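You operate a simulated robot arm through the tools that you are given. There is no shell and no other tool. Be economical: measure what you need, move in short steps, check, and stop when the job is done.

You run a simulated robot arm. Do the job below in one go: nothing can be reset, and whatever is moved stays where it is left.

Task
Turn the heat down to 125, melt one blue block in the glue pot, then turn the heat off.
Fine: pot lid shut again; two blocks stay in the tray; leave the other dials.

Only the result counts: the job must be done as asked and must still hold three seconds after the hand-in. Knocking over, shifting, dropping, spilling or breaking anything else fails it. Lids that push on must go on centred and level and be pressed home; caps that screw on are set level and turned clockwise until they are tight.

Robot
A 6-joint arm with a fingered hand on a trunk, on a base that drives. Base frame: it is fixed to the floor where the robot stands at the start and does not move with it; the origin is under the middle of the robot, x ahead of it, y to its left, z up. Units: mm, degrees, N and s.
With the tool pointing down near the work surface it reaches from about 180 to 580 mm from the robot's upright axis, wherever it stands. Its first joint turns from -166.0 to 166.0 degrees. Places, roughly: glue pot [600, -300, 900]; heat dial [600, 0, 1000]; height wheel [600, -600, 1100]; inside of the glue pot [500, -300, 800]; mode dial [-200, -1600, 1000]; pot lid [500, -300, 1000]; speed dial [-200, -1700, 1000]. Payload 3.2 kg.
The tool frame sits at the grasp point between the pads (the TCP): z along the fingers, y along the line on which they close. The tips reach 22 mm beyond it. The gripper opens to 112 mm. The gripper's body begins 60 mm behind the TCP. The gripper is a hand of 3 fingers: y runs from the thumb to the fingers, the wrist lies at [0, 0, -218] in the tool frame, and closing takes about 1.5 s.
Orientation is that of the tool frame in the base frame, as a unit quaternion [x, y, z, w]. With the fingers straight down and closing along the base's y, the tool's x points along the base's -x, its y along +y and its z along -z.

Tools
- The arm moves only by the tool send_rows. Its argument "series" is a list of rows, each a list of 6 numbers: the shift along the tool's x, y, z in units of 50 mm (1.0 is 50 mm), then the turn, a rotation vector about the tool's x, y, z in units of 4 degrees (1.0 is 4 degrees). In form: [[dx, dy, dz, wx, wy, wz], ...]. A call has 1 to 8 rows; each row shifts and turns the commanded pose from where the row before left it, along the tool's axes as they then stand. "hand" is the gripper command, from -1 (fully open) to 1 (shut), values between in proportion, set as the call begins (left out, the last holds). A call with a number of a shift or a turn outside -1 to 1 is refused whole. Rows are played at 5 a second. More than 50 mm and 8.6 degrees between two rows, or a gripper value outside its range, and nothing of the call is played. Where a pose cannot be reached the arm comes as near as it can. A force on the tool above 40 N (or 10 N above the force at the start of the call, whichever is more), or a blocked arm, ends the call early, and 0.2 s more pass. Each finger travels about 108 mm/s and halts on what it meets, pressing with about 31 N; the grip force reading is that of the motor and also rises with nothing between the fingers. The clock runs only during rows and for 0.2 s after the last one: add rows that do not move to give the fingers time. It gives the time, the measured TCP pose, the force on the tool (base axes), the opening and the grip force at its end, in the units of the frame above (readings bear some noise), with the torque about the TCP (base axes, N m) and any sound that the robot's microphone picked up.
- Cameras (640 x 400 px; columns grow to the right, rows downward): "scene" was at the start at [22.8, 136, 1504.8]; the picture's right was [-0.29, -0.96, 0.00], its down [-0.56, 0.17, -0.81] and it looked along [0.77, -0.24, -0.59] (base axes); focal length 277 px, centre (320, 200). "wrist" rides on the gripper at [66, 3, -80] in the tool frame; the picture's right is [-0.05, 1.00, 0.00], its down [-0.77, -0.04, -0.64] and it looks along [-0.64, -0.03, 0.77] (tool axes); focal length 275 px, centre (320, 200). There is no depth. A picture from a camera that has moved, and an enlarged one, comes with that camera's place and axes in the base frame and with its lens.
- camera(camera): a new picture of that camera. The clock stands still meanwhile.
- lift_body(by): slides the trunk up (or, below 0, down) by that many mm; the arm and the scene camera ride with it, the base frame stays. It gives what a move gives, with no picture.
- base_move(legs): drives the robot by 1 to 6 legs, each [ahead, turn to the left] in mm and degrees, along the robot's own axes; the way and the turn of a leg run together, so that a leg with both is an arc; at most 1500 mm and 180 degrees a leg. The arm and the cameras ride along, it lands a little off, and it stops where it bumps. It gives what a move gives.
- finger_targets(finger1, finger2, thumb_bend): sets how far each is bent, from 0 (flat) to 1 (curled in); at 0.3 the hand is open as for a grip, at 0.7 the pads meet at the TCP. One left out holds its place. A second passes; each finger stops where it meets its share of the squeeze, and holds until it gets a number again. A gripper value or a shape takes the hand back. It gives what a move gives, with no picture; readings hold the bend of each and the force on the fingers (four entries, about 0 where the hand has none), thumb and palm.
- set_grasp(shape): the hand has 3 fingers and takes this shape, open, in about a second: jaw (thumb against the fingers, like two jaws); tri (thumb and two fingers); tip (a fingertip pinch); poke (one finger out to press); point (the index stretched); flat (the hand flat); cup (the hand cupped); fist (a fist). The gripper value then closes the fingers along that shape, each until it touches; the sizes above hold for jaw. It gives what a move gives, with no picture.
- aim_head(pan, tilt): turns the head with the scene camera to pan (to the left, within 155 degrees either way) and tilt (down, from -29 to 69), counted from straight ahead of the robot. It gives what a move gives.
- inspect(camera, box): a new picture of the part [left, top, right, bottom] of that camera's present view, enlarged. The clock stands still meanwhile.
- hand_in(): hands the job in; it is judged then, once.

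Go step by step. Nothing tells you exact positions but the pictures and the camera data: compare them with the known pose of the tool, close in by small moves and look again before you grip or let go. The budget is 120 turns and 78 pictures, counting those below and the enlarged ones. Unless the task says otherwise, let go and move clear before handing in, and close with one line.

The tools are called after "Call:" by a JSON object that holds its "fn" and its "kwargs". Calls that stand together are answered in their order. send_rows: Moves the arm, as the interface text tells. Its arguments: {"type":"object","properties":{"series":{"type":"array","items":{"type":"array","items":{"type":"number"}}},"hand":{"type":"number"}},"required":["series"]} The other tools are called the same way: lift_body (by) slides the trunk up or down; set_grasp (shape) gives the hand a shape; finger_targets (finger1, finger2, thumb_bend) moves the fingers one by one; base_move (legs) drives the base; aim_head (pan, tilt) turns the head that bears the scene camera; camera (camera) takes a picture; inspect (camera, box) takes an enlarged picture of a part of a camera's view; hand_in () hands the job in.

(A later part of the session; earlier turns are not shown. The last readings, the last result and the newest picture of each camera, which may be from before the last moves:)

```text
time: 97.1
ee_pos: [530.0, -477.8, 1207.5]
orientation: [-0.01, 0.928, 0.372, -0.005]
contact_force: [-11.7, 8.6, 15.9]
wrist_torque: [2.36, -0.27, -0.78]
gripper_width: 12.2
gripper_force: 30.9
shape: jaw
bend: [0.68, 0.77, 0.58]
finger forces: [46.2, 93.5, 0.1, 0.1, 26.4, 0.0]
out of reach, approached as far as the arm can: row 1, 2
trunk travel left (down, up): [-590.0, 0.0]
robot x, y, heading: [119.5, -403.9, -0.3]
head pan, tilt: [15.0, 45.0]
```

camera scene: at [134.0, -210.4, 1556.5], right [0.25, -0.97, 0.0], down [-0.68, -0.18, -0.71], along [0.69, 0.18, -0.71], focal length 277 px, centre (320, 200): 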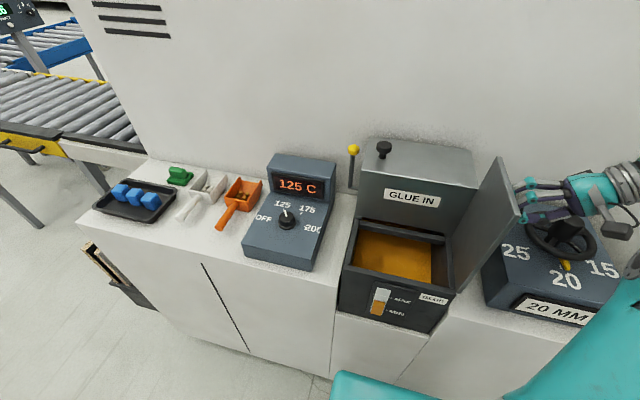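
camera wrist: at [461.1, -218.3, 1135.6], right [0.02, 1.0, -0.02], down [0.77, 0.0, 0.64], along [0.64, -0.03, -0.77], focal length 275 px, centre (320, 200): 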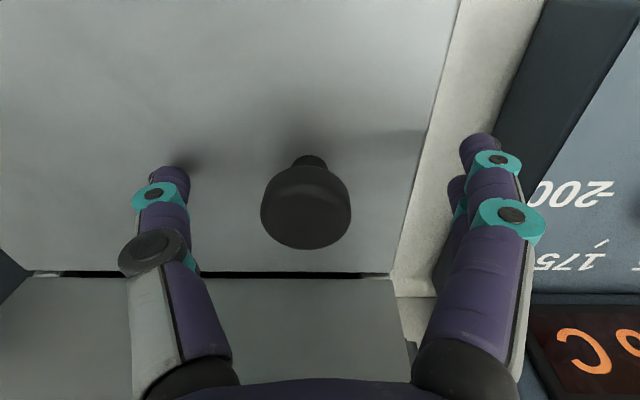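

Now I'll open the hand slowly to see whether the lid rests.

Call:
{"fn": "send_rows", "kwargs": {"series": [[0, 0, 0, 0, 0, 0], [0, 0, 0, 0, 0, 0], [0, 0, 0, 0, 0, 0], [0, 0, 0, 0, 0, 0], [0, 0, 0, 0, 0, 0]], "hand": -1}}

Call:
{"fn": "inspect", "kwargs": {"camera": "scene", "box": [330, 110, 640, 330]}}

```text
time: 98.3
ee_pos: [534.1, -479.7, 1205.1]
orientation: [-0.01, 0.928, 0.373, -0.005]
contact_force: [-0.5, -0.5, 0.5]
wrist_torque: [0.0, -0.02, 0.0]
gripper_width: 112.0
gripper_force: 0.1
shape: jaw
bend: [0.3, 0.3, 0.3]
finger forces: [0.0, 0.3, 0.0, 0.1, 0.0, 0.1]
trunk travel left (down, up): [-590.0, 0.0]
robot x, y, heading: [117.9, -402.0, -0.1]
head pan, tilt: [15.0, 45.0]
```

```text
1.82 times, centred on (485, 220) of scene
camera zoom: at [138.8, -212.8, 1556.7], right [0.25, -0.97, 0.0], down [-0.68, -0.18, -0.71], along [0.68, 0.18, -0.71], focal length 503 px, centre (20, 164)
```

zoom: 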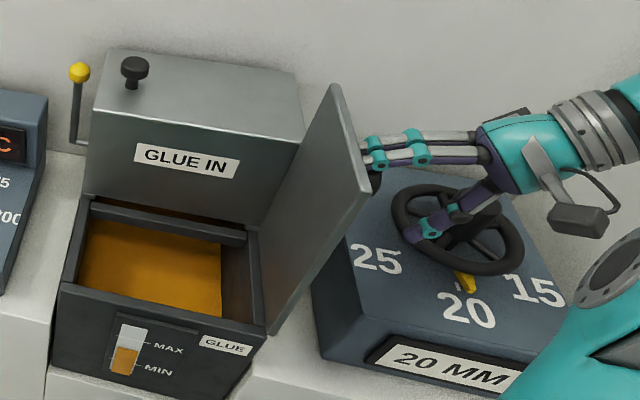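

The lid stays open by itself. I'll slide the hand out toward the robot (−x), which clears the knob and wheel.

Call:
{"fn": "send_rows", "kwargs": {"series": [[0.5, 0, 0, 0, 0, 0], [0.8, 0, 0, 0, 0, 0], [0.9, 0, 0, 0, 0, 0], [0.9, 0, 0, 0, 0, 0]]}}

Call:
{"fn": "camera", "kwargs": {"camera": "scene"}}

```text
time: 99.3
ee_pos: [414.6, -421.4, 1187.3]
orientation: [-0.011, 0.928, 0.373, -0.008]
contact_force: [0.4, 0.5, -0.9]
wrist_torque: [0.02, 0.01, -0.04]
gripper_width: 112.3
gripper_force: 0.0
shape: jaw
bend: [0.3, 0.3, 0.3]
finger forces: [0.0, 0.0, 0.0, 0.0, 0.0, 0.1]
out of reach, approached as far as the arm can: row 1, 2, 3, 4
trunk travel left (down, up): [-590.0, 0.0]
robot x, y, heading: [119.8, -400.3, -0.3]
head pan, tilt: [15.0, 45.0]
```

```text
22 pictures are left
camera scene: at [138.0, -212.2, 1556.6], right [0.25, -0.97, 0.0], down [-0.68, -0.18, -0.71], along [0.68, 0.18, -0.71], focal length 277 px, centre (320, 200)
```

scene: 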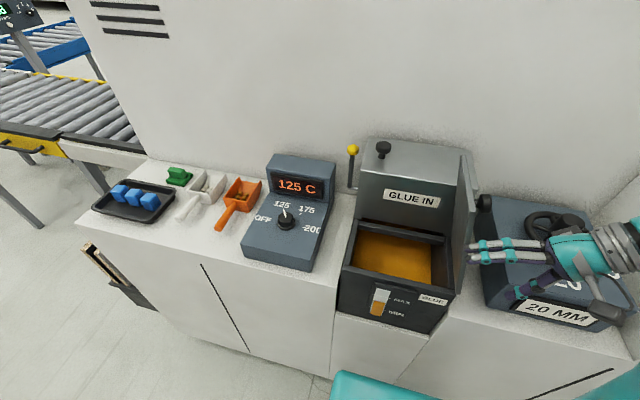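

The lid appears to have followed a little to about 78°. I'll check whether it's staying put while pulling back more.

Call:
{"fn": "send_rows", "kwargs": {"series": [[0.6, 0, 0, 0, 0, 0], [0, 0, 0, 0, 0, 0], [0, 0, 0, 0, 0, 0], [0, 0, 0, 0, 0, 0], [0, 0, 0, 0, 0, 0], [0, 0, 0, 0, 0, 0]]}}

Call:
{"fn": "camera", "kwargs": {"camera": "scene"}}

```text
time: 100.7
ee_pos: [396.1, -408.1, 1185.2]
orientation: [-0.01, 0.928, 0.373, -0.007]
contact_force: [-0.3, 0.4, -0.1]
wrist_torque: [0.02, 0.0, 0.0]
gripper_width: 112.2
gripper_force: 0.0
shape: jaw
bend: [0.3, 0.3, 0.3]
finger forces: [0.0, 0.0, 0.1, 0.0, 0.0, 0.0]
out of reach, approached as far as the arm can: row 1
trunk travel left (down, up): [-590.0, 0.0]
robot x, y, heading: [118.8, -398.4, -0.6]
head pan, tilt: [15.0, 45.0]
```

```text
21 pictures are left
camera scene: at [138.7, -212.7, 1556.7], right [0.25, -0.97, 0.0], down [-0.68, -0.18, -0.71], along [0.68, 0.18, -0.71], focal length 277 px, centre (320, 200)
```

scene: 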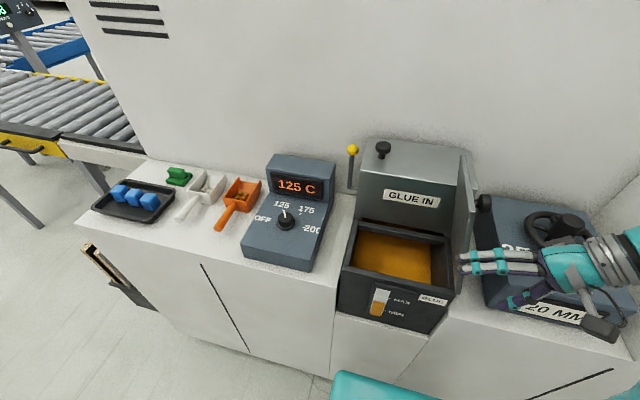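

The lid holds by hinge friction and stays open. I'll straighten the hand and retract, then drive toward the tray, standing near y=+200.

Call:
{"fn": "send_rows", "kwargs": {"series": [[0.3, 0, 0, 1, 0, 0], [0.3, 0, 0, 1, 0, 0], [0.3, 0, 0, 1, 0, 0], [0, 0, 0, 1, 0, 0], [0, 0, 0, 1, 0, 0], [0, 0, 0, 1, 0, 0], [0, 0, 0, 1, 0, 0], [0, 0, 0, 1, 0, 0]]}}

Call:
{"fn": "send_rows", "kwargs": {"series": [[0, 0, 0, 1, 0, 0], [0, 0, 0, 1, 0, 0], [0, 0, 0, 0.9, 0, 0]]}}

Call:
{"fn": "base_move", "kwargs": {"legs": [[-260, 0], [0, 90], [620, 0], [0, -90], [260, 0]]}}

Call:
{"fn": "aim_head", "kwargs": {"pan": 5, "tilt": 45}}

Call:
{"fn": "camera", "kwargs": {"camera": "scene"}}

```text
time: 102.5
ee_pos: [351.7, -410.6, 1185.3]
orientation: [-0.013, 0.995, 0.102, -0.003]
contact_force: [0.2, -0.8, -0.6]
wrist_torque: [0.02, -0.03, -0.02]
gripper_width: 111.8
gripper_force: 0.0
shape: jaw
bend: [0.3, 0.3, 0.3]
finger forces: [0.0, 0.0, 0.0, 0.0, 0.0, 0.0]
trunk travel left (down, up): [-590.0, 0.0]
robot x, y, heading: [118.0, -399.8, -0.4]
head pan, tilt: [15.0, 45.0]
```

```text
time: 103.3
ee_pos: [350.9, -412.0, 1184.9]
orientation: [-0.013, 1.0, 0.002, -0.001]
contact_force: [-0.2, 0.1, 0.4]
wrist_torque: [0.03, -0.01, 0.01]
gripper_width: 111.8
gripper_force: 0.1
shape: jaw
bend: [0.3, 0.3, 0.3]
finger forces: [0.0, 0.0, 0.1, 0.0, 0.0, 0.0]
trunk travel left (down, up): [-590.0, 0.0]
robot x, y, heading: [117.9, -399.7, -0.4]
head pan, tilt: [15.0, 45.0]
```

```text
time: 117.4
ee_pos: [360.7, 195.4, 1184.8]
orientation: [0.005, 1.0, 0.003, -0.002]
contact_force: [-0.3, 0.3, 0.3]
wrist_torque: [0.0, 0.03, 0.03]
gripper_width: 112.0
gripper_force: 0.1
shape: jaw
bend: [0.3, 0.3, 0.3]
finger forces: [0.0, 0.0, 0.0, 0.1, 0.0, 0.0]
trunk travel left (down, up): [-590.0, 0.0]
robot x, y, heading: [129.1, 214.2, -2.4]
head pan, tilt: [15.0, 45.0]
```

```text
time: 118.1
ee_pos: [360.7, 194.4, 1184.6]
orientation: [0.004, 1.0, 0.003, -0.002]
contact_force: [0.6, -0.6, -0.6]
wrist_torque: [-0.01, -0.02, 0.0]
gripper_width: 112.1
gripper_force: 0.0
shape: jaw
bend: [0.3, 0.3, 0.3]
finger forces: [0.1, 0.0, 0.0, 0.1, 0.0, 0.0]
trunk travel left (down, up): [-590.0, 0.0]
robot x, y, heading: [127.2, 218.8, -2.2]
head pan, tilt: [5.0, 45.0]
```

```text
20 pictures are left
camera scene: at [155.7, 386.6, 1556.7], right [0.05, -1.0, 0.0], down [-0.71, -0.04, -0.71], along [0.71, 0.04, -0.71], focal length 277 px, centre (320, 200)
```

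scene: 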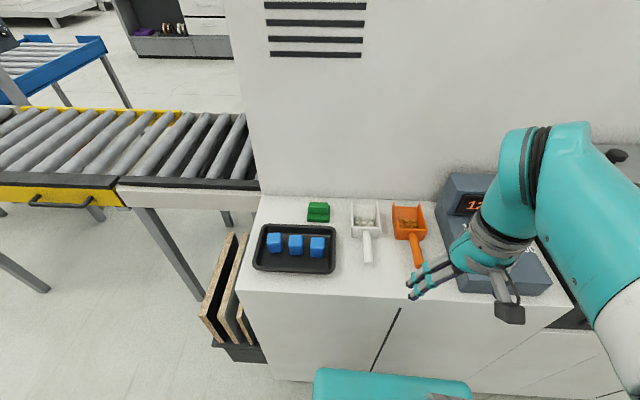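

The right block is near (566,416). Neighbouring blocks are close together, so I'll yaw the hand 90° to close along x.

Call:
{"fn": "send_rows", "kwargs": {"series": [[0, 0, 0.3, 0, 0, -1], [0, 0, 0.3, 0, 0, -1], [0, 0, 0.3, 0, 0, -1], [0, 0, 0.3, 0, 0, -1], [0, 0, 0.3, 0, 0, -1], [0, 0, 0, 0, 0, -1], [0, 0, 0, 0, 0, -1], [0, 0, 0, 0, 0, -1]]}}

Call:
{"fn": "send_rows", "kwargs": {"series": [[0, 0, 0, 0, 0, -1], [0, 0, 0, 0, 0, -1], [0, 0, 0, 0, 0, -1], [0, 0, 0, 0, 0, -1], [0, 0, 0, 0, 0, -1], [0, 0, 0, 0, 0, -1], [0, 0, 0, 0, 0, -1], [0, 0, 0, 0, 0, -1]]}}

Call:
{"fn": "send_rows", "kwargs": {"series": [[0, 0, 0, 0, 0, -1], [0, 0, 0, 0, 0, -1], [0, 0, 0, 0, 0, -1], [0, 0, 0, 0, 0, -1], [0, 0, 0, 0, 0, -1], [0, 0, 0, 0, 0, -1], [0, 0, 0, 0, 0, -0.6]]}}

```text
time: 119.9
ee_pos: [359.3, 195.6, 1109.9]
orientation: [-0.272, 0.962, 0.003, -0.002]
contact_force: [-0.1, 0.8, 0.1]
wrist_torque: [-0.03, 0.0, 0.0]
gripper_width: 112.1
gripper_force: 0.1
shape: jaw
bend: [0.3, 0.3, 0.3]
finger forces: [0.1, 0.1, 0.1, 0.0, 0.1, 0.0]
trunk travel left (down, up): [-590.0, 0.0]
robot x, y, heading: [128.6, 214.0, -2.2]
head pan, tilt: [5.0, 45.0]
```

```text
time: 121.7
ee_pos: [363.0, 221.4, 1100.0]
orientation: [-0.527, 0.85, 0.002, -0.001]
contact_force: [-0.5, 0.2, -1.3]
wrist_torque: [-0.04, -0.01, 0.0]
gripper_width: 111.9
gripper_force: 0.1
shape: jaw
bend: [0.3, 0.3, 0.3]
finger forces: [0.1, 0.1, 0.0, 0.1, 0.0, 0.0]
out of reach, approached as far as the arm can: row 6, 7, 8
trunk travel left (down, up): [-590.0, 0.0]
robot x, y, heading: [126.9, 216.8, -2.5]
head pan, tilt: [5.0, 45.0]
```

```text
time: 123.3
ee_pos: [346.9, 292.3, 1077.1]
orientation: [-0.706, 0.708, 0.001, 0.0]
contact_force: [0.1, -0.5, -0.1]
wrist_torque: [0.0, 0.02, 0.02]
gripper_width: 112.0
gripper_force: 0.0
shape: jaw
bend: [0.3, 0.3, 0.3]
finger forces: [0.0, 0.1, 0.0, 0.0, 0.0, 0.0]
out of reach, approached as far as the arm can: row 1, 2, 3, 4, 5, 6, 7
trunk travel left (down, up): [-590.0, 0.0]
robot x, y, heading: [128.6, 213.1, -2.1]
head pan, tilt: [5.0, 45.0]
```

Yaw achieved. Moving over the right block.

Call:
{"fn": "send_rows", "kwargs": {"series": [[-0.41, -0.73, 0, 0, 0, 0], [-0.41, -0.73, 0, 0, 0, 0], [-0.41, -0.73, 0.06, 0, 0, 0], [-0.41, -0.73, 0.1, 0, 0, 0], [-0.41, -0.73, 0.1, 0, 0, 0], [-0.41, -0.73, 0.1, 0, 0, 0]]}}

Call:
{"fn": "camera", "kwargs": {"camera": "wrist"}}

```text
time: 124.7
ee_pos: [560.8, 419.4, 1053.7]
orientation: [-0.705, 0.71, 0.001, 0.0]
contact_force: [-0.1, -1.0, -0.9]
wrist_torque: [-0.02, 0.0, 0.01]
gripper_width: 112.1
gripper_force: 0.1
shape: jaw
bend: [0.3, 0.3, 0.3]
finger forces: [0.0, 0.0, 0.1, 0.0, 0.0, 0.0]
out of reach, approached as far as the arm can: row 6
trunk travel left (down, up): [-590.0, 0.0]
robot x, y, heading: [130.7, 217.1, -2.3]
head pan, tilt: [5.0, 45.0]
```

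```text
19 pictures are left
camera wrist: at [558.0, 355.0, 1134.4], right [-1.0, 0.05, 0.0], down [0.04, 0.77, 0.64], along [0.03, 0.64, -0.77], focal length 275 px, centre (320, 200)
```

wrist: 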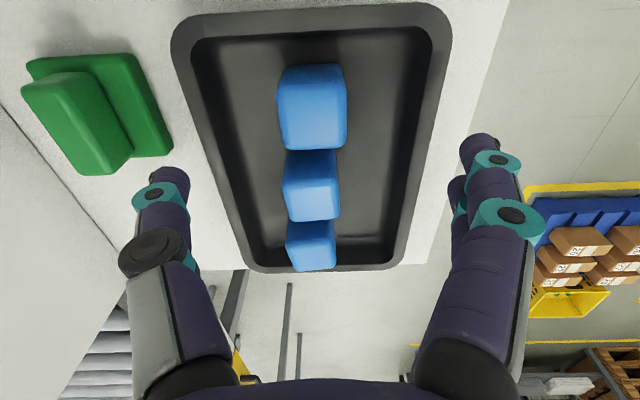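

The block's top centre is about (566,417,984), 38 mm wide. I'll half-close the hand, lower to 1000 and check.

Call:
{"fn": "send_rows", "kwargs": {"series": [[0.05, -0.05, 0.35, 0, 0, 0], [0, -0.05, 0.35, 0, 0, 0], [0, 0, 0.35, 0, 0, 0], [0, 0, 0, 0, 0, 0]], "hand": -0.25}}

Call:
{"fn": "camera", "kwargs": {"camera": "wrist"}}

```text
time: 125.7
ee_pos: [566.4, 416.8, 1000.9]
orientation: [-0.707, 0.707, 0.003, 0.0]
contact_force: [-0.3, 0.7, -1.0]
wrist_torque: [0.03, 0.0, -0.01]
gripper_width: 70.4
gripper_force: 0.1
shape: jaw
bend: [0.71, 0.71, 0.69]
finger forces: [0.0, 0.1, 0.0, 0.0, 0.1, 0.0]
trunk travel left (down, up): [-590.0, 0.0]
robot x, y, heading: [128.9, 213.8, -2.3]
head pan, tilt: [5.0, 45.0]
```

```text
18 pictures are left
camera wrist: at [562.6, 352.2, 1081.5], right [-1.0, 0.05, 0.01], down [0.04, 0.77, 0.64], along [0.03, 0.64, -0.77], focal length 275 px, centre (320, 200)
```

wrist: 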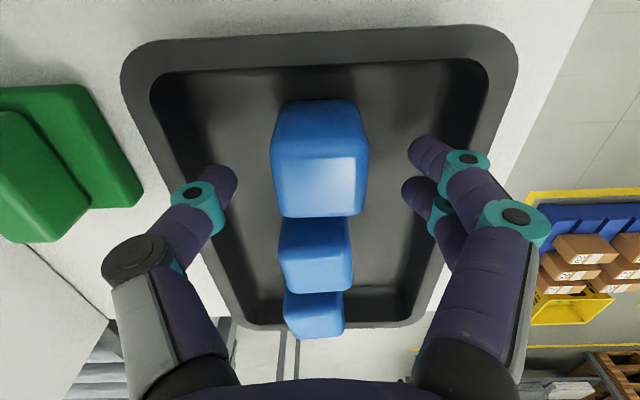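

The block is slightly further in +y than the fingers. I'll shift 6 mm, lower to about 976 and close.

Call:
{"fn": "send_rows", "kwargs": {"series": [[-0.12, 0, 0.2, 0, 0, 0], [0, 0, 0.28, 0, 0, 0], [0, 0, 0, 0, 0, 0]]}}

Call:
{"fn": "send_rows", "kwargs": {"series": [[0, 0, 0, 0, 0, 0], [0, 0, 0, 0, 0, 0], [0, 0, 0, 0, 0, 0], [0, 0, 0, 0, 0, 0], [0, 0, 0, 0, 0, 0]], "hand": 1}}

Call:
{"fn": "camera", "kwargs": {"camera": "wrist"}}

```text
time: 126.5
ee_pos: [565.4, 425.2, 978.7]
orientation: [-0.707, 0.708, 0.003, 0.001]
contact_force: [-0.2, 2.0, 6.0]
wrist_torque: [0.01, 0.18, -0.03]
gripper_width: 69.9
gripper_force: 0.0
shape: jaw
bend: [0.71, 0.71, 0.69]
finger forces: [3.4, 2.3, 0.1, 0.0, 0.0, 0.1]
trunk travel left (down, up): [-590.0, 0.0]
robot x, y, heading: [126.2, 214.0, -1.8]
head pan, tilt: [5.0, 45.0]
```

```text
time: 127.7
ee_pos: [565.1, 423.0, 977.5]
orientation: [-0.707, 0.708, 0.004, 0.0]
contact_force: [0.4, -0.4, 0.8]
wrist_torque: [-0.04, 0.05, 0.04]
gripper_width: 17.9
gripper_force: 31.0
shape: jaw
bend: [0.7, 0.77, 0.65]
finger forces: [24.3, 4.7, 0.0, 0.1, 26.7, 0.0]
trunk travel left (down, up): [-590.0, 0.0]
robot x, y, heading: [131.0, 211.6, -2.1]
head pan, tilt: [5.0, 45.0]
```

```text
17 pictures are left
camera wrist: at [562.6, 357.8, 1057.9], right [-1.0, 0.05, 0.01], down [0.04, 0.77, 0.64], along [0.03, 0.64, -0.77], focal length 275 px, centre (320, 200)
```

wrist: 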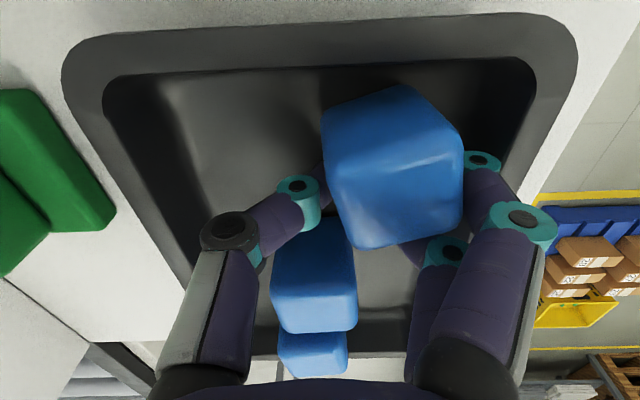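

The block was pinched at its edge and twisted. I'll reopen to let it settle and look again.

Call:
{"fn": "send_rows", "kwargs": {"series": [[0, 0, 0, 0, 0, 0], [0, 0, 0, 0, 0, 0], [0, 0, -0.2, 0, 0, 0], [0, 0, -0.4, 0, 0, 0], [0, 0, -0.4, 0, 0, 0], [0, 0, 0, 0, 0, 0]], "hand": -0.25}}

Call:
{"fn": "camera", "kwargs": {"camera": "wrist"}}

```text
time: 129.1
ee_pos: [566.2, 423.6, 1026.8]
orientation: [-0.707, 0.708, 0.004, 0.0]
contact_force: [0.0, 0.2, 0.3]
wrist_torque: [0.0, 0.02, -0.02]
gripper_width: 69.5
gripper_force: 0.1
shape: jaw
bend: [0.71, 0.71, 0.69]
finger forces: [0.0, 0.0, 0.0, 0.1, 0.0, 0.1]
trunk travel left (down, up): [-590.0, 0.0]
robot x, y, heading: [130.3, 213.8, -2.3]
head pan, tilt: [5.0, 45.0]
```

```text
16 pictures are left
camera wrist: at [562.3, 357.7, 1107.9], right [-1.0, 0.05, 0.0], down [0.04, 0.77, 0.64], along [0.03, 0.64, -0.77], focal length 275 px, centre (320, 200)
```

wrist: 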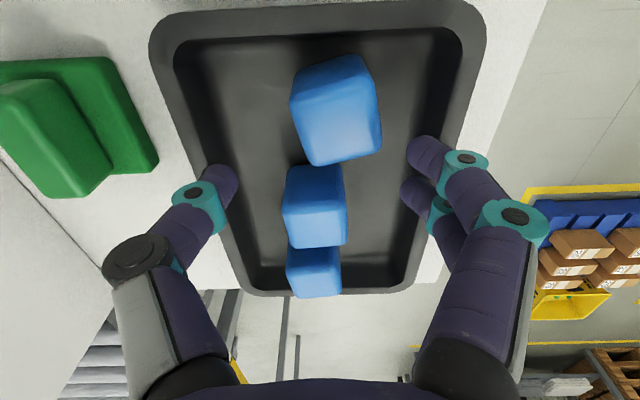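

The block settled in the tray at about (556,408), top near z 998, turned roughly 10°. I'll realign the hand to it and lower.

Call:
{"fn": "send_rows", "kwargs": {"series": [[0, 0, 0, 0, 0, -1], [0, 0, 0, 0, 0, -1], [0, 0, 0, 0, 0, -0.5], [0.27, 0.24, 0, 0, 0, 0], [0, 0, 0.4, 0, 0, 0], [0, 0, 0.32, 0, 0, 0]]}}

Call:
{"fn": "camera", "kwargs": {"camera": "wrist"}}

```text
time: 130.7
ee_pos: [522.1, 433.4, 974.7]
orientation: [0.766, -0.643, -0.001, -0.009]
contact_force: [-1.9, -2.1, 30.5]
wrist_torque: [0.13, -1.36, -0.07]
gripper_width: 68.8
gripper_force: 0.0
shape: jaw
bend: [0.71, 0.71, 0.74]
finger forces: [0.1, 0.0, 0.0, 0.0, 30.5, 0.0]
out of reach, approached as far as the arm can: row 1, 2, 3, 4
trunk travel left (down, up): [-590.0, 0.0]
robot x, y, heading: [128.9, 208.6, -2.4]
head pan, tilt: [5.0, 45.0]
stopped in row 6: the force on the tool passed its limit at 43 N (the readings are from after the stop); the commanded pose is now the measured one
```

```text
15 pictures are left
camera wrist: at [527.6, 369.2, 1055.2], right [-0.99, -0.13, -0.01], down [-0.1, 0.76, 0.65], along [-0.07, 0.64, -0.76], focal length 275 px, centre (320, 200)
```

wrist: 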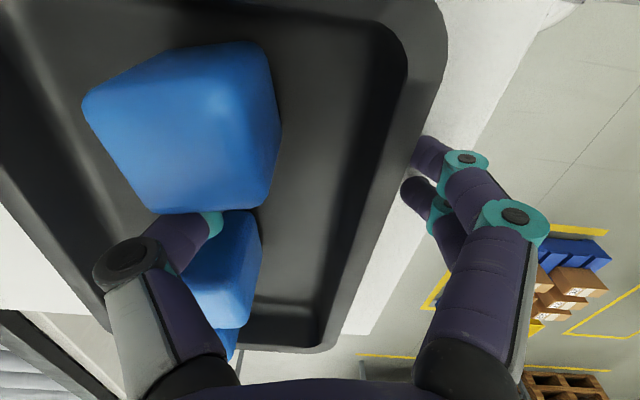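

The extra yaw was unreachable and the hand slid; the thumb is between blocks. I'll rise straight up and undo the extra yaw.

Call:
{"fn": "send_rows", "kwargs": {"series": [[0, 0, -0.3, 0, 0, 0], [0, 0, -0.4, 0, 0, 0], [0, 0, -0.4, 0, 0, 0], [0, 0, 0, 0, 0, 1], [0, 0, 0, 0, 0, 1], [0, 0, 0, 0, 0, 0.5]]}}

```text
time: 132.1
ee_pos: [514.0, 440.2, 1023.7]
orientation: [-0.706, 0.708, 0.003, 0.004]
contact_force: [-0.3, -0.5, -0.9]
wrist_torque: [0.01, 0.02, -0.01]
gripper_width: 69.7
gripper_force: 0.1
shape: jaw
bend: [0.71, 0.71, 0.69]
finger forces: [0.0, 0.0, 0.0, 0.1, 0.0, 0.0]
out of reach, approached as far as the arm can: row 3
trunk travel left (down, up): [-590.0, 0.0]
robot x, y, heading: [131.4, 212.6, -2.3]
head pan, tilt: [5.0, 45.0]
```

Call:
{"fn": "send_rows", "kwargs": {"series": [[0.2, 0, -0.2, 0, 0, 0], [0.22, -0.43, 0, 0, 0, 0], [0.22, -0.43, 0, 0, 0, 0], [0, 0, 0, 0, 0, 0]]}}

Call:
{"fn": "camera", "kwargs": {"camera": "wrist"}}

```text
time: 133.1
ee_pos: [557.1, 406.7, 1032.0]
orientation: [-0.707, 0.708, 0.003, 0.003]
contact_force: [-0.4, -0.7, 0.4]
wrist_torque: [-0.02, -0.02, -0.02]
gripper_width: 69.8
gripper_force: 0.1
shape: jaw
bend: [0.71, 0.71, 0.69]
finger forces: [0.0, 0.1, 0.0, 0.0, 0.0, 0.1]
trunk travel left (down, up): [-590.0, 0.0]
robot x, y, heading: [131.9, 218.7, -2.3]
head pan, tilt: [5.0, 45.0]
```

```text
14 pictures are left
camera wrist: at [553.3, 341.6, 1112.5], right [-1.0, 0.05, 0.0], down [0.04, 0.76, 0.64], along [0.03, 0.64, -0.77], focal length 275 px, centre (320, 200)
```

wrist: 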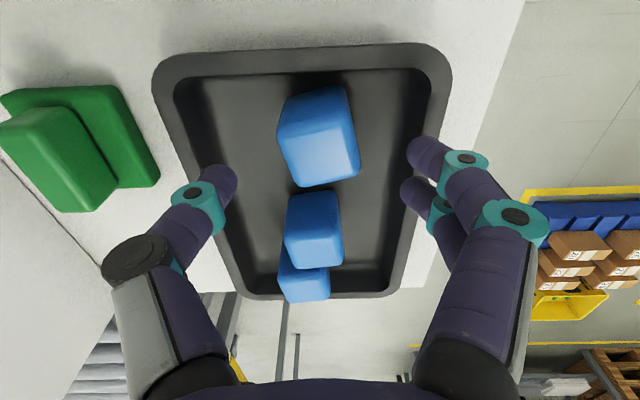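

The hand is now over the block, centred within 3 mm. Lowering to about z 986 and closing.

Call:
{"fn": "send_rows", "kwargs": {"series": [[0, 0.04, 0.4, 0, 0, 0], [0, 0, 0.4, 0, 0, 0], [0, 0, 0.12, 0, 0, 0]]}}

Call:
{"fn": "send_rows", "kwargs": {"series": [[0, 0, 0, 0, 0, 0], [0, 0, 0, 0, 0, 0], [0, 0, 0, 0, 0, 0], [0, 0, 0, 0, 0, 0], [0, 0, 0, 0, 0, 0]], "hand": 1}}

Call:
{"fn": "camera", "kwargs": {"camera": "wrist"}}

```text
time: 133.9
ee_pos: [556.4, 406.6, 987.0]
orientation: [0.707, -0.707, -0.001, -0.006]
contact_force: [1.1, -0.1, 2.0]
wrist_torque: [-0.01, 0.1, 0.02]
gripper_width: 69.4
gripper_force: 0.0
shape: jaw
bend: [0.71, 0.71, 0.69]
finger forces: [1.2, 1.4, 0.0, 0.0, 0.0, 0.0]
trunk travel left (down, up): [-590.0, 0.0]
robot x, y, heading: [131.6, 211.4, -2.1]
head pan, tilt: [5.0, 45.0]
```

```text
time: 135.1
ee_pos: [555.2, 407.4, 987.9]
orientation: [0.707, -0.707, -0.003, -0.004]
contact_force: [-0.3, 1.7, 0.4]
wrist_torque: [0.01, -0.01, -0.02]
gripper_width: 31.4
gripper_force: 31.0
shape: jaw
bend: [0.72, 0.71, 0.71]
finger forces: [13.2, 14.2, 0.1, 0.0, 27.5, 0.1]
trunk travel left (down, up): [-590.0, 0.0]
robot x, y, heading: [129.1, 214.6, -2.2]
head pan, tilt: [5.0, 45.0]
```

```text
13 pictures are left
camera wrist: at [551.8, 341.7, 1067.1], right [-1.0, 0.05, 0.0], down [0.03, 0.76, 0.64], along [0.03, 0.64, -0.77], focal length 275 px, centre (320, 200)
```

wrist: 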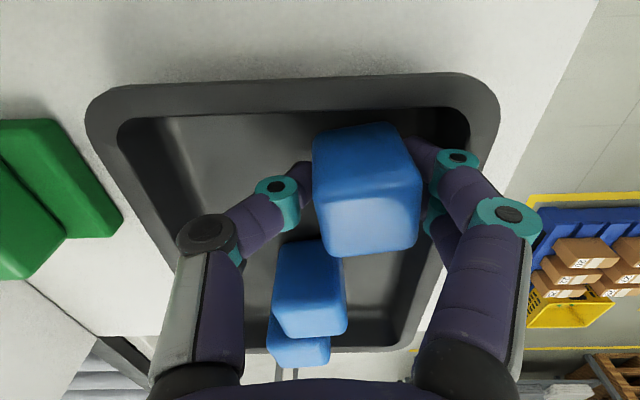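

Firm, even grip (31 mm). I'll lift it, pull back, and check the hold before driving.

Call:
{"fn": "send_rows", "kwargs": {"series": [[0, 0, -0.5, 0, 0, 0], [0, 0.2, -0.6, 0, 0, 0], [0, 0.6, -0.4, 0, 0, 0], [0, 0.9, 0, 0, 0, 0], [0, 0.9, 0, 0, 0, 0], [0, 0.9, 0, 0, 0, 0]]}}

Call:
{"fn": "send_rows", "kwargs": {"series": [[0, 0, 0, 0, 0, 1], [0, 0, 0, 0, 0, 1], [0, 0, 0, 0, 0, 1], [0, 0, 0, 0, 0, 1], [0, 0, 0, 0, 0, 1], [0, 0, 0, 0, 0, 1], [0, 0, 0, 0, 0, 1], [0, 0, 0, 0, 0, 1]]}}

Call:
{"fn": "send_rows", "kwargs": {"series": [[0, 0, 0, 0, 0, 1], [0, 0, 0, 0, 0, 1], [0, 0, 0, 0, 0, 1], [0, 0, 0, 0, 0, 1], [0, 0, 0, 0, 0, 1], [0, 0, 0, 0, 0, 1], [0, 0, 0, 0, 0, 1], [0, 0, 0, 0, 0, 1]]}}

Call:
{"fn": "send_rows", "kwargs": {"series": [[0, 0, 0, 0, 0, 1], [0, 0, 0, 0, 0, 1], [0, 0, 0, 0, 0, 1], [0, 0, 0, 0, 0, 1], [0, 0, 0, 0, 0, 1], [0, 0, 0, 0, 0, 1], [0, 0, 0, 0, 0, 0.6]]}}

Call:
{"fn": "camera", "kwargs": {"camera": "scene"}}

```text
time: 136.5
ee_pos: [379.4, 407.5, 1062.4]
orientation: [-0.707, 0.708, 0.003, 0.006]
contact_force: [-0.3, -1.0, -0.8]
wrist_torque: [-0.01, -0.02, 0.01]
gripper_width: 31.0
gripper_force: 30.9
shape: jaw
bend: [0.72, 0.71, 0.71]
finger forces: [13.7, 14.2, 0.0, 0.0, 27.7, 0.0]
trunk travel left (down, up): [-590.0, 0.0]
robot x, y, heading: [131.1, 213.9, -1.9]
head pan, tilt: [5.0, 45.0]
```

```text
time: 138.3
ee_pos: [380.7, 407.1, 1061.6]
orientation: [-0.484, 0.875, 0.004, 0.003]
contact_force: [-0.2, -0.4, -0.4]
wrist_torque: [-0.04, -0.01, -0.01]
gripper_width: 31.3
gripper_force: 31.0
shape: jaw
bend: [0.72, 0.71, 0.71]
finger forces: [13.6, 14.3, 0.0, 0.0, 27.8, 0.0]
trunk travel left (down, up): [-590.0, 0.0]
robot x, y, heading: [130.1, 214.2, -2.3]
head pan, tilt: [5.0, 45.0]
```

```text
time: 140.1
ee_pos: [381.6, 407.4, 1061.8]
orientation: [-0.224, 0.975, 0.004, 0.002]
contact_force: [-0.7, -0.1, -0.6]
wrist_torque: [0.01, -0.03, -0.02]
gripper_width: 31.0
gripper_force: 31.0
shape: jaw
bend: [0.72, 0.71, 0.71]
finger forces: [13.6, 14.2, 0.0, 0.0, 27.9, 0.0]
trunk travel left (down, up): [-590.0, 0.0]
robot x, y, heading: [130.6, 215.5, -2.4]
head pan, tilt: [5.0, 45.0]
```

```text
time: 141.7
ee_pos: [380.0, 407.0, 1061.8]
orientation: [0.005, 1.0, 0.004, 0.001]
contact_force: [-0.2, -1.1, -0.3]
wrist_torque: [0.0, -0.01, 0.02]
gripper_width: 31.3
gripper_force: 30.7
shape: jaw
bend: [0.72, 0.71, 0.71]
finger forces: [13.6, 14.1, 0.0, 0.1, 27.9, 0.0]
trunk travel left (down, up): [-590.0, 0.0]
robot x, y, heading: [130.6, 213.6, -2.5]
head pan, tilt: [5.0, 45.0]
```

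```text
12 pictures are left
camera scene: at [155.5, 386.6, 1556.7], right [0.05, -1.0, 0.0], down [-0.71, -0.04, -0.71], along [0.71, 0.04, -0.71], focal length 277 px, centre (320, 200)
```

scene: 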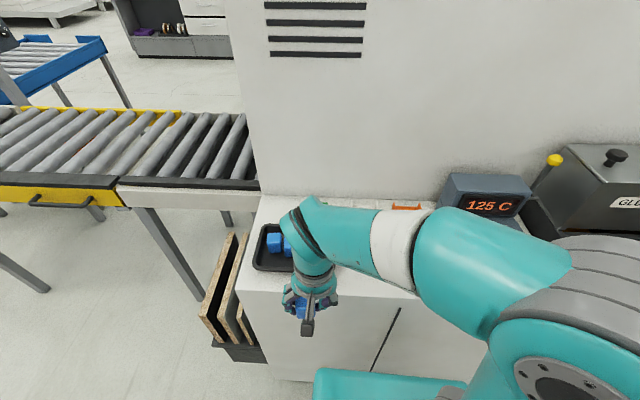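

The block is held securely and two remain in the tray. Driving to a stance near y=-75.

Call:
{"fn": "base_move", "kwargs": {"legs": [[-260, 0], [0, -88], [300, 0], [0, 90], [240, 0]]}}

Call:
{"fn": "aim_head", "kwargs": {"pan": -25, "tilt": 48}}

Call:
{"fn": "camera", "kwargs": {"camera": "scene"}}

```text
time: 154.1
ee_pos: [356.9, 111.8, 1061.6]
orientation: [-0.001, 1.0, 0.004, 0.001]
contact_force: [0.3, 0.2, -0.8]
wrist_torque: [-0.03, 0.0, 0.0]
gripper_width: 30.9
gripper_force: 31.0
shape: jaw
bend: [0.72, 0.71, 0.71]
finger forces: [13.3, 14.2, 0.1, 0.1, 27.5, 0.0]
trunk travel left (down, up): [-590.0, 0.0]
robot x, y, heading: [107.3, -87.8, -1.8]
head pan, tilt: [5.0, 45.0]
```

```text
time: 155.1
ee_pos: [358.4, 110.8, 1062.7]
orientation: [0.0, 1.0, 0.004, 0.001]
contact_force: [0.8, -0.2, -0.5]
wrist_torque: [-0.03, -0.01, 0.01]
gripper_width: 30.9
gripper_force: 30.7
shape: jaw
bend: [0.72, 0.71, 0.71]
finger forces: [13.3, 14.2, 0.0, 0.0, 27.5, 0.0]
trunk travel left (down, up): [-590.0, 0.0]
robot x, y, heading: [107.1, -89.7, -1.8]
head pan, tilt: [-25.0, 48.0]
```

```text
11 pictures are left
camera scene: at [122.2, 48.2, 1552.5], right [-0.45, -0.89, 0.0], down [-0.66, 0.33, -0.67], along [0.6, -0.3, -0.74], focal length 277 px, centre (320, 200)
```

scene: 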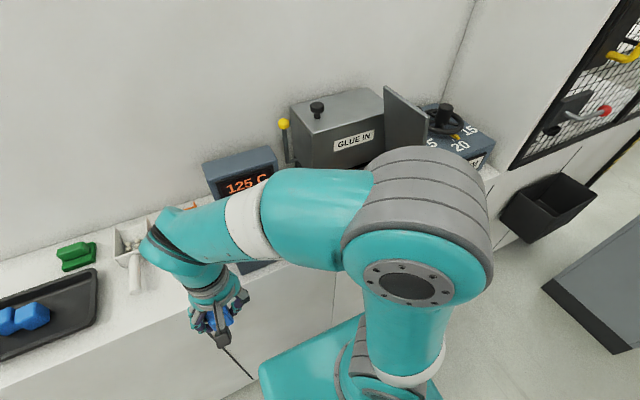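

The lid is still open. I'll carry the block at height over to the pot in stages.

Call:
{"fn": "send_rows", "kwargs": {"series": [[0, 0, -0.9, 0, 0, 0], [0, -0.95, 0, 0, 0, 0], [0, -0.95, 0, 0, 0, 0], [0, -0.95, 0, 0, 0, 0], [0, -0.95, 0, 0, 0, 0], [0, -0.95, 0, 0, 0, 0], [0, -0.95, 0, 0, 0, 0], [0, -0.95, 0, 0, 0, 0]]}}

Call:
{"fn": "send_rows", "kwargs": {"series": [[-0.9, -0.3, 0, 0, 0, 0], [-0.9, -0.3, 0, 0, 0, 0], [-0.9, -0.2, 0, 0, 0, 0], [-0.85, 0, 0, 0, 0, 0]]}}

Call:
{"fn": "camera", "kwargs": {"camera": "wrist"}}

```text
time: 156.9
ee_pos: [358.7, -223.3, 1103.2]
orientation: [-0.002, 1.0, 0.005, 0.001]
contact_force: [-0.2, 0.3, -0.9]
wrist_torque: [-0.01, 0.0, 0.0]
gripper_width: 31.0
gripper_force: 31.4
shape: jaw
bend: [0.72, 0.71, 0.71]
finger forces: [13.6, 14.2, 0.1, 0.1, 27.7, 0.0]
trunk travel left (down, up): [-590.0, 0.0]
robot x, y, heading: [106.4, -87.1, -1.7]
head pan, tilt: [-25.0, 48.0]
```

```text
time: 157.9
ee_pos: [536.1, -261.6, 1102.7]
orientation: [-0.001, 1.0, 0.005, 0.0]
contact_force: [0.5, -0.5, -0.5]
wrist_torque: [0.0, 0.01, -0.03]
gripper_width: 31.1
gripper_force: 30.8
shape: jaw
bend: [0.72, 0.71, 0.71]
finger forces: [13.6, 14.1, 0.0, 0.0, 27.8, 0.0]
trunk travel left (down, up): [-590.0, 0.0]
robot x, y, heading: [102.4, -87.0, -1.4]
head pan, tilt: [-25.0, 48.0]
```

```text
10 pictures are left
camera wrist: at [469.9, -258.6, 1183.8], right [0.05, 1.0, 0.01], down [0.77, -0.04, 0.64], along [0.64, -0.02, -0.77], focal length 275 px, centre (320, 200)
```

wrist: 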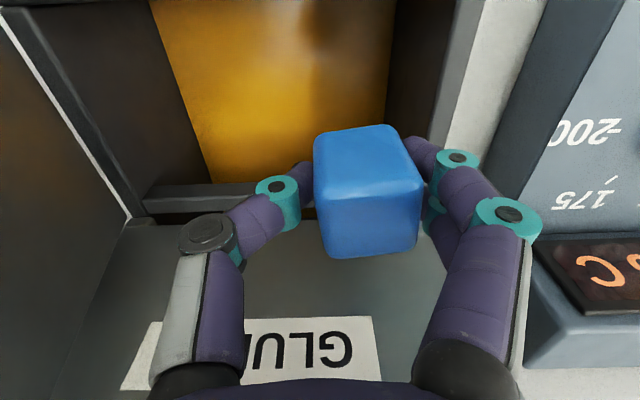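

Over the pot opening. I'll shift to its middle and lower the block inside.

Call:
{"fn": "send_rows", "kwargs": {"series": [[-0.05, -0.5, 0, 0, 0, 0], [0, 0, 0.8, 0, 0, 0], [0, 0, 0.8, 0, 0, 0], [0, 0, 0.6, 0, 0, 0]]}}

Call:
{"fn": "camera", "kwargs": {"camera": "wrist"}}

```text
time: 158.9
ee_pos: [537.9, -285.5, 992.7]
orientation: [0.0, 1.0, 0.005, 0.001]
contact_force: [-0.2, 0.7, -1.2]
wrist_torque: [-0.03, -0.02, 0.02]
gripper_width: 30.8
gripper_force: 30.6
shape: jaw
bend: [0.72, 0.71, 0.71]
finger forces: [13.7, 14.1, 0.0, 0.1, 27.8, 0.1]
trunk travel left (down, up): [-590.0, 0.0]
robot x, y, heading: [106.9, -85.9, -1.7]
head pan, tilt: [-25.0, 48.0]
```

```text
9 pictures are left
camera wrist: at [471.8, -282.2, 1073.9], right [0.05, 1.0, 0.01], down [0.77, -0.04, 0.64], along [0.64, -0.02, -0.77], focal length 275 px, centre (320, 200)
```

wrist: 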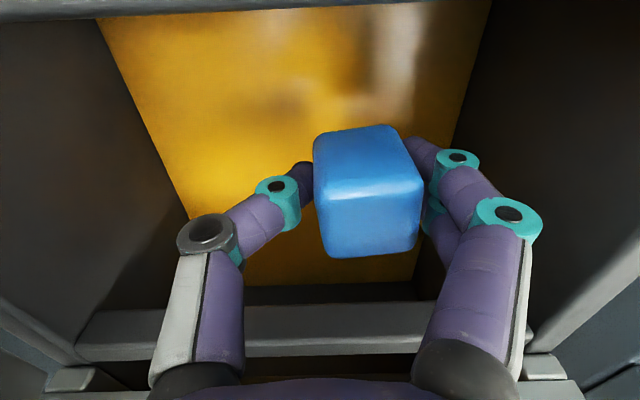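

Inside the pot mouth. Lowering 15 mm more and releasing with a half-open hand.

Call:
{"fn": "send_rows", "kwargs": {"series": [[0, 0, 0.3, 0, 0, 0], [0, 0, 0, 0, 0, 0]]}}

Call:
{"fn": "send_rows", "kwargs": {"series": [[0, 0, 0, 0, 0, 0], [0, 0, 0, 0, 0, 0], [0, 0, 0, 0, 0, 0], [0, 0, 0, 0, 0, 0], [0, 0, -0.8, 0, 0, 0], [0, 0, -0.8, 0, 0, 0], [0, 0, -0.8, 0, 0, 0]], "hand": -0.25}}

Call:
{"fn": "camera", "kwargs": {"camera": "wrist"}}

```text
time: 159.5
ee_pos: [537.9, -285.0, 979.6]
orientation: [0.0, 1.0, 0.005, 0.001]
contact_force: [-0.3, -0.4, -0.7]
wrist_torque: [0.0, 0.0, 0.0]
gripper_width: 31.1
gripper_force: 30.9
shape: jaw
bend: [0.72, 0.71, 0.71]
finger forces: [13.7, 14.1, 0.0, 0.1, 27.9, 0.0]
trunk travel left (down, up): [-590.0, 0.0]
robot x, y, heading: [109.7, -83.3, -1.7]
head pan, tilt: [-25.0, 48.0]
```

```text
time: 161.1
ee_pos: [537.7, -285.2, 1100.0]
orientation: [-0.001, 1.0, 0.005, 0.001]
contact_force: [0.2, 0.2, -0.1]
wrist_torque: [0.02, -0.04, -0.03]
gripper_width: 69.5
gripper_force: 0.0
shape: jaw
bend: [0.71, 0.71, 0.69]
finger forces: [0.1, 0.0, 0.0, 0.1, 0.1, 0.0]
trunk travel left (down, up): [-590.0, 0.0]
robot x, y, heading: [106.9, -81.1, -1.6]
head pan, tilt: [-25.0, 48.0]
```

```text
8 pictures are left
camera wrist: at [470.6, -282.3, 1180.5], right [0.05, 1.0, 0.01], down [0.77, -0.04, 0.64], along [0.64, -0.02, -0.77], focal length 275 px, centre (320, 200)
```

wrist: 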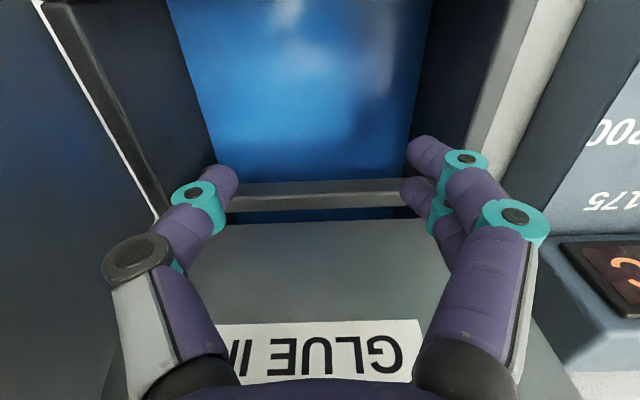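

The block has melted, and the glue has turned blue. Now the dial: I'll move over to it with the hand open.

Call:
{"fn": "send_rows", "kwargs": {"series": [[0, 0.9, 0, 0, 0, 0], [0, 0.9, 0, 0, 0, 0], [0, 0.9, 0, 0, 0, 0], [0, 0.9, 0, 0, 0, 0], [0, 0.95, 0, 0, 0, 0], [0, 0.95, 0, 0, 0, 0], [-0.4, 0, 0.1, 0, 0, 0]], "hand": -1}}

Call:
{"fn": "send_rows", "kwargs": {"series": [[0, 0, 0, 0, 0, 1], [0, 0, 0, 0, 0, 1], [0, 0, 0, 0, 0, 1], [0, 0, 0, 0, 0, 1], [0, 0, 0, 0, 0, 1]]}}

Call:
{"fn": "camera", "kwargs": {"camera": "wrist"}}

```text
time: 162.7
ee_pos: [558.4, -12.3, 1096.1]
orientation: [0.0, 1.0, 0.004, 0.001]
contact_force: [-0.5, 0.4, 0.4]
wrist_torque: [-0.02, -0.01, -0.03]
gripper_width: 111.9
gripper_force: 0.0
shape: jaw
bend: [0.3, 0.3, 0.3]
finger forces: [0.0, 0.1, 0.0, 0.0, 0.0, 0.1]
trunk travel left (down, up): [-590.0, 0.0]
robot x, y, heading: [105.9, -82.5, -1.5]
head pan, tilt: [-25.0, 48.0]
```

```text
time: 163.9
ee_pos: [558.2, -11.3, 1096.4]
orientation: [0.175, 0.985, 0.004, 0.001]
contact_force: [-0.2, -0.2, 0.5]
wrist_torque: [0.02, 0.01, 0.0]
gripper_width: 111.9
gripper_force: 0.2
shape: jaw
bend: [0.3, 0.3, 0.3]
finger forces: [0.0, 0.1, 0.0, 0.1, 0.1, 0.0]
trunk travel left (down, up): [-590.0, 0.0]
robot x, y, heading: [107.3, -85.4, -1.9]
head pan, tilt: [-25.0, 48.0]
```

```text
7 pictures are left
camera wrist: at [495.9, 14.5, 1176.8], right [0.39, 0.92, 0.01], down [0.71, -0.3, 0.63], along [0.59, -0.24, -0.77], focal length 275 px, centre (320, 200)
```

wrist: 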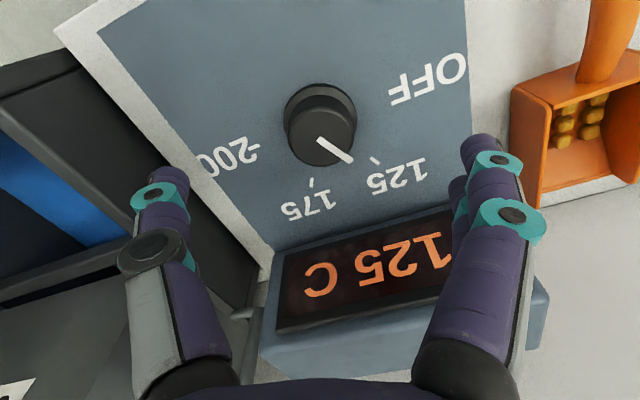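

Display still 125 and the cap is centred. Lowering and gripping.

Call:
{"fn": "send_rows", "kwargs": {"series": [[-0.04, 0, 0.4, 0, 0, 0], [0, 0, 0.4, 0, 0, 0], [0, 0, 0.42, 0, 0, 0]]}}

Call:
{"fn": "send_rows", "kwargs": {"series": [[0, 0, 0, 0, 0, 0], [0, 0, 0, 0, 0, 0], [0, 0, 0, 0, 0, 0], [0, 0, 0, 0, 0, 0], [0, 0, 0, 0, 0, 0]], "hand": 1}}

Call:
{"fn": "send_rows", "kwargs": {"series": [[0, 0, 0, 0, 0, -1], [0, 0, 0, 0, 0, -1], [0, 0, 0, 0, 0, -1], [0, 0, 0, 0, 0, -1], [0, 0, 0, 0, 0, -1]]}}

```text
time: 164.7
ee_pos: [560.1, -10.3, 1035.3]
orientation: [0.173, 0.985, 0.006, 0.001]
contact_force: [0.3, 0.0, 0.3]
wrist_torque: [0.01, -0.04, -0.01]
gripper_width: 111.6
gripper_force: 0.0
shape: jaw
bend: [0.3, 0.3, 0.3]
finger forces: [0.1, 0.0, 0.0, 0.0, 0.0, 0.0]
trunk travel left (down, up): [-590.0, 0.0]
robot x, y, heading: [103.7, -87.1, -2.0]
head pan, tilt: [-25.0, 48.0]
```

```text
time: 165.9
ee_pos: [559.7, -11.7, 1034.9]
orientation: [0.174, 0.985, 0.004, 0.0]
contact_force: [-1.2, 0.4, 5.7]
wrist_torque: [0.3, -0.06, -0.04]
gripper_width: 31.7
gripper_force: 31.7
shape: jaw
bend: [0.74, 0.74, 0.7]
finger forces: [14.1, 14.3, 0.1, 0.0, 26.6, 0.0]
trunk travel left (down, up): [-590.0, 0.0]
robot x, y, heading: [108.4, -81.9, -1.8]
head pan, tilt: [-25.0, 48.0]
```

```text
time: 167.1
ee_pos: [559.2, -13.0, 1036.6]
orientation: [-0.002, 1.0, 0.005, 0.002]
contact_force: [-0.5, -1.9, 6.8]
wrist_torque: [0.27, -0.01, -0.02]
gripper_width: 31.4
gripper_force: 30.8
shape: jaw
bend: [0.74, 0.74, 0.7]
finger forces: [14.2, 13.8, 0.0, 0.1, 28.2, 0.0]
trunk travel left (down, up): [-590.0, 0.0]
robot x, y, heading: [109.2, -83.5, -1.8]
head pan, tilt: [-25.0, 48.0]
```

Even grip and turning freely. Turning 32° more.

Call:
{"fn": "send_rows", "kwargs": {"series": [[0, 0, 0, 0, 0, -1], [0, 0, 0, 0, 0, -1], [0, 0, 0, 0, 0, -1], [0, 0, 0, 0, 0, -1], [0, 0, 0, 0, 0, -1], [0, 0, 0, 0, 0, -1], [0, 0, 0, 0, 0, -1], [0, 0, 0, 0, 0, -1]]}}

Call:
{"fn": "camera", "kwargs": {"camera": "wrist"}}

```text
time: 168.9
ee_pos: [559.8, -14.8, 1035.3]
orientation: [-0.276, 0.961, 0.004, 0.003]
contact_force: [-0.3, -9.2, 10.3]
wrist_torque: [0.13, 0.14, 0.0]
gripper_width: 31.7
gripper_force: 30.6
shape: jaw
bend: [0.74, 0.74, 0.7]
finger forces: [14.6, 13.2, 0.0, 0.1, 33.7, 0.0]
trunk travel left (down, up): [-590.0, 0.0]
robot x, y, heading: [108.5, -81.5, -1.9]
head pan, tilt: [-25.0, 48.0]
```

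```text
6 pictures are left
camera wrist: at [500.8, -45.8, 1115.6], right [-0.49, 0.87, 0.01], down [0.67, 0.37, 0.64], along [0.56, 0.32, -0.77], focal length 275 px, centre (320, 200)
```

wrist: 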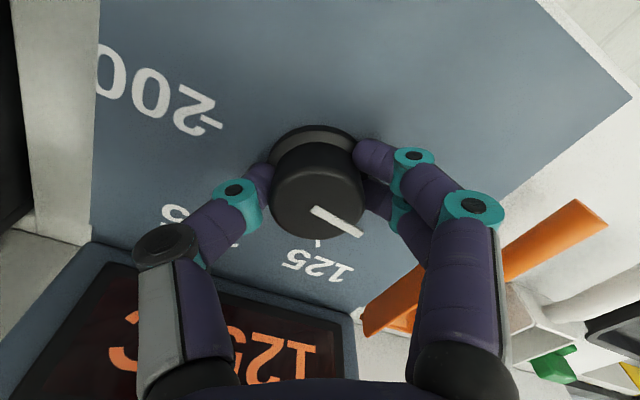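

About 77° now; OFF should be near 79–80°. A small extra turn, then wait and read the display.

Call:
{"fn": "send_rows", "kwargs": {"series": [[0, 0, 0, 0, 0, -0.6], [0, 0, 0, 0, 0, 0]]}}

Call:
{"fn": "send_rows", "kwargs": {"series": [[0, 0, 0, 0, 0, 0], [0, 0, 0, 0, 0, 0], [0, 0, 0, 0, 0, 0], [0, 0, -0.5, 0, 0, 0], [0, 0, -0.8, 0, 0, 1], [0, 0, 0, 0, 0, 1], [0, 0, 0, 0, 0, 1], [0, 0, 0, 0, 0, 1]], "hand": -1}}

Call:
{"fn": "send_rows", "kwargs": {"series": [[0, 0, 0, 0, 0, 1], [0, 0, 0, 0, 0, 1], [0, 0, 0, 0, 0, 1], [0, 0, 0, 0, 0, 1], [0, 0, 0, 0, 0, 0.6]]}}

Call:
{"fn": "camera", "kwargs": {"camera": "wrist"}}

```text
time: 169.5
ee_pos: [559.7, -14.6, 1035.1]
orientation: [-0.297, 0.955, 0.005, 0.003]
contact_force: [0.2, -10.4, 9.2]
wrist_torque: [0.07, 0.16, -0.03]
gripper_width: 31.2
gripper_force: 31.1
shape: jaw
bend: [0.74, 0.74, 0.7]
finger forces: [14.7, 12.9, 0.0, 0.1, 34.1, 0.0]
trunk travel left (down, up): [-590.0, 0.0]
robot x, y, heading: [106.3, -85.7, -1.4]
head pan, tilt: [-25.0, 48.0]
```

```text
time: 171.3
ee_pos: [558.8, -12.8, 1099.7]
orientation: [-0.16, 0.987, 0.005, 0.002]
contact_force: [-0.2, 0.6, 0.4]
wrist_torque: [0.0, 0.0, 0.02]
gripper_width: 111.6
gripper_force: 0.1
shape: jaw
bend: [0.3, 0.3, 0.3]
finger forces: [0.0, 0.0, 0.1, 0.0, 0.0, 0.1]
trunk travel left (down, up): [-590.0, 0.0]
robot x, y, heading: [109.3, -88.8, -1.6]
head pan, tilt: [-25.0, 48.0]
```

```text
time: 172.5
ee_pos: [560.3, -13.3, 1101.1]
orientation: [0.0, 1.0, 0.006, 0.001]
contact_force: [1.3, -0.3, -0.8]
wrist_torque: [-0.04, 0.03, 0.0]
gripper_width: 112.0
gripper_force: 0.0
shape: jaw
bend: [0.3, 0.3, 0.3]
finger forces: [0.0, 0.1, 0.0, 0.1, 0.1, 0.0]
trunk travel left (down, up): [-590.0, 0.0]
robot x, y, heading: [106.1, -85.3, -1.7]
head pan, tilt: [-25.0, 48.0]
```

```text
5 pictures are left
camera wrist: at [492.6, -8.8, 1180.8], right [0.05, 1.0, 0.01], down [0.77, -0.04, 0.64], along [0.64, -0.02, -0.77], focal length 275 px, centre (320, 200)
```

wrist: 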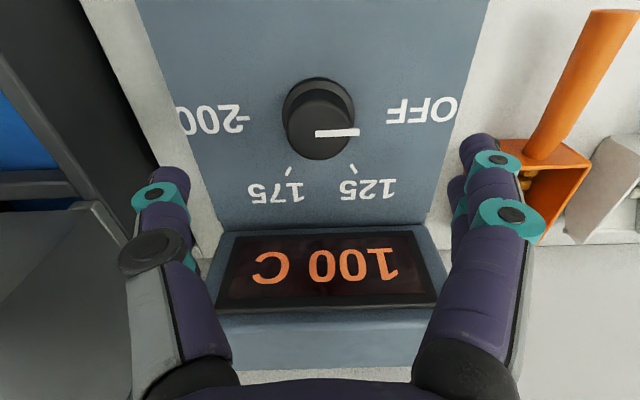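

The heater is cooling (100 C) with the pointer at OFF. Now I'll retract and drive right again to close the lid.

Call:
{"fn": "send_rows", "kwargs": {"series": [[0.5, 0, -0.6, 0, 0, 0], [1, 0, 0, 0, 0, 0], [1, 0, 0, 0, 0, 0], [1, 0, 0, 0, 0, 0], [0, -0.9, 0, 0, 0, 0], [0, -0.9, 0, 0, 0, 0], [0, -0.9, 0, 0, 0, 0]]}}

Call:
{"fn": "base_move", "kwargs": {"legs": [[-260, 0], [0, -88], [325, 0], [0, 90], [235, 0]]}}

Call:
{"fn": "aim_head", "kwargs": {"pan": -5, "tilt": 40}}

Call:
{"fn": "camera", "kwargs": {"camera": "scene"}}

```text
time: 174.1
ee_pos: [384.2, -148.3, 1127.7]
orientation: [-0.001, 1.0, 0.005, 0.001]
contact_force: [0.2, -0.2, 0.1]
wrist_torque: [0.01, 0.01, 0.0]
gripper_width: 112.0
gripper_force: 0.2
shape: jaw
bend: [0.3, 0.3, 0.3]
finger forces: [0.1, 0.1, 0.0, 0.0, 0.0, 0.1]
trunk travel left (down, up): [-590.0, 0.0]
robot x, y, heading: [107.3, -85.4, -1.6]
head pan, tilt: [-25.0, 48.0]
```

```text
time: 186.6
ee_pos: [364.3, -449.2, 1127.3]
orientation: [-0.025, 1.0, 0.005, 0.001]
contact_force: [-0.5, 0.9, -0.2]
wrist_torque: [0.01, 0.01, -0.01]
gripper_width: 111.8
gripper_force: 0.1
shape: jaw
bend: [0.3, 0.3, 0.3]
finger forces: [0.0, 0.0, 0.0, 0.0, 0.0, 0.0]
trunk travel left (down, up): [-590.0, 0.0]
robot x, y, heading: [89.5, -397.2, 0.9]
head pan, tilt: [-25.0, 48.0]
```

```text
time: 187.4
ee_pos: [366.6, -449.5, 1127.4]
orientation: [-0.025, 1.0, 0.004, 0.0]
contact_force: [0.5, -0.1, 0.6]
wrist_torque: [0.03, 0.01, -0.01]
gripper_width: 112.0
gripper_force: 0.1
shape: jaw
bend: [0.3, 0.3, 0.3]
finger forces: [0.0, 0.0, 0.1, 0.0, 0.1, 0.0]
trunk travel left (down, up): [-590.0, 0.0]
robot x, y, heading: [86.5, -399.4, 1.1]
head pan, tilt: [-5.0, 40.0]
```

```text
4 pictures are left
camera scene: at [107.4, -240.1, 1563.9], right [-0.07, -1.0, 0.0], down [-0.64, 0.04, -0.77], along [0.76, -0.05, -0.64], focal length 277 px, centre (320, 200)
```

scene: 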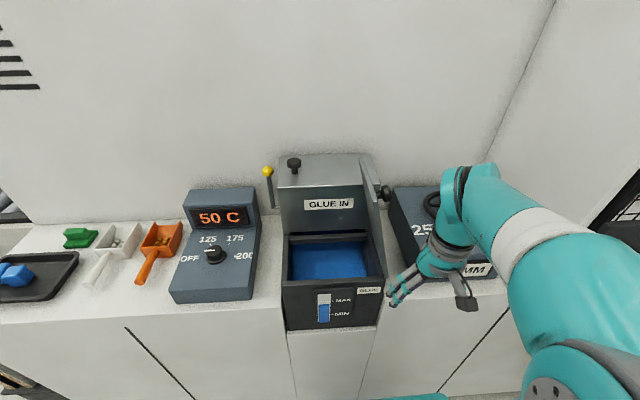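

The display shows 50 C and falling, so the heat is off, and the level has risen with blue glue. Now I'll close the fingers and go behind the lid to push it shut.

Call:
{"fn": "send_rows", "kwargs": {"series": [[0, -0.8, 0, 0, 0, 0], [0, 0, -0.7, 0, 0, 0], [0, 0, -0.6, 0, 0, 0], [-0.8, 0, 0, 0, 0, 0], [-0.8, 0, 0, 0, 0, 0], [-0.8, 0, 0, 0, 0, 0]], "hand": 1}}

```text
time: 188.8
ee_pos: [487.5, -483.4, 1191.6]
orientation: [-0.024, 1.0, 0.006, 0.001]
contact_force: [-0.5, 0.2, -0.4]
wrist_torque: [-0.01, 0.01, 0.03]
gripper_width: 0.2
gripper_force: 30.9
shape: jaw
bend: [0.68, 0.68, 0.77]
finger forces: [0.0, 0.0, 0.0, 0.2, 0.1, 0.1]
trunk travel left (down, up): [-590.0, 0.0]
robot x, y, heading: [86.4, -399.0, 1.2]
head pan, tilt: [-5.0, 40.0]
```

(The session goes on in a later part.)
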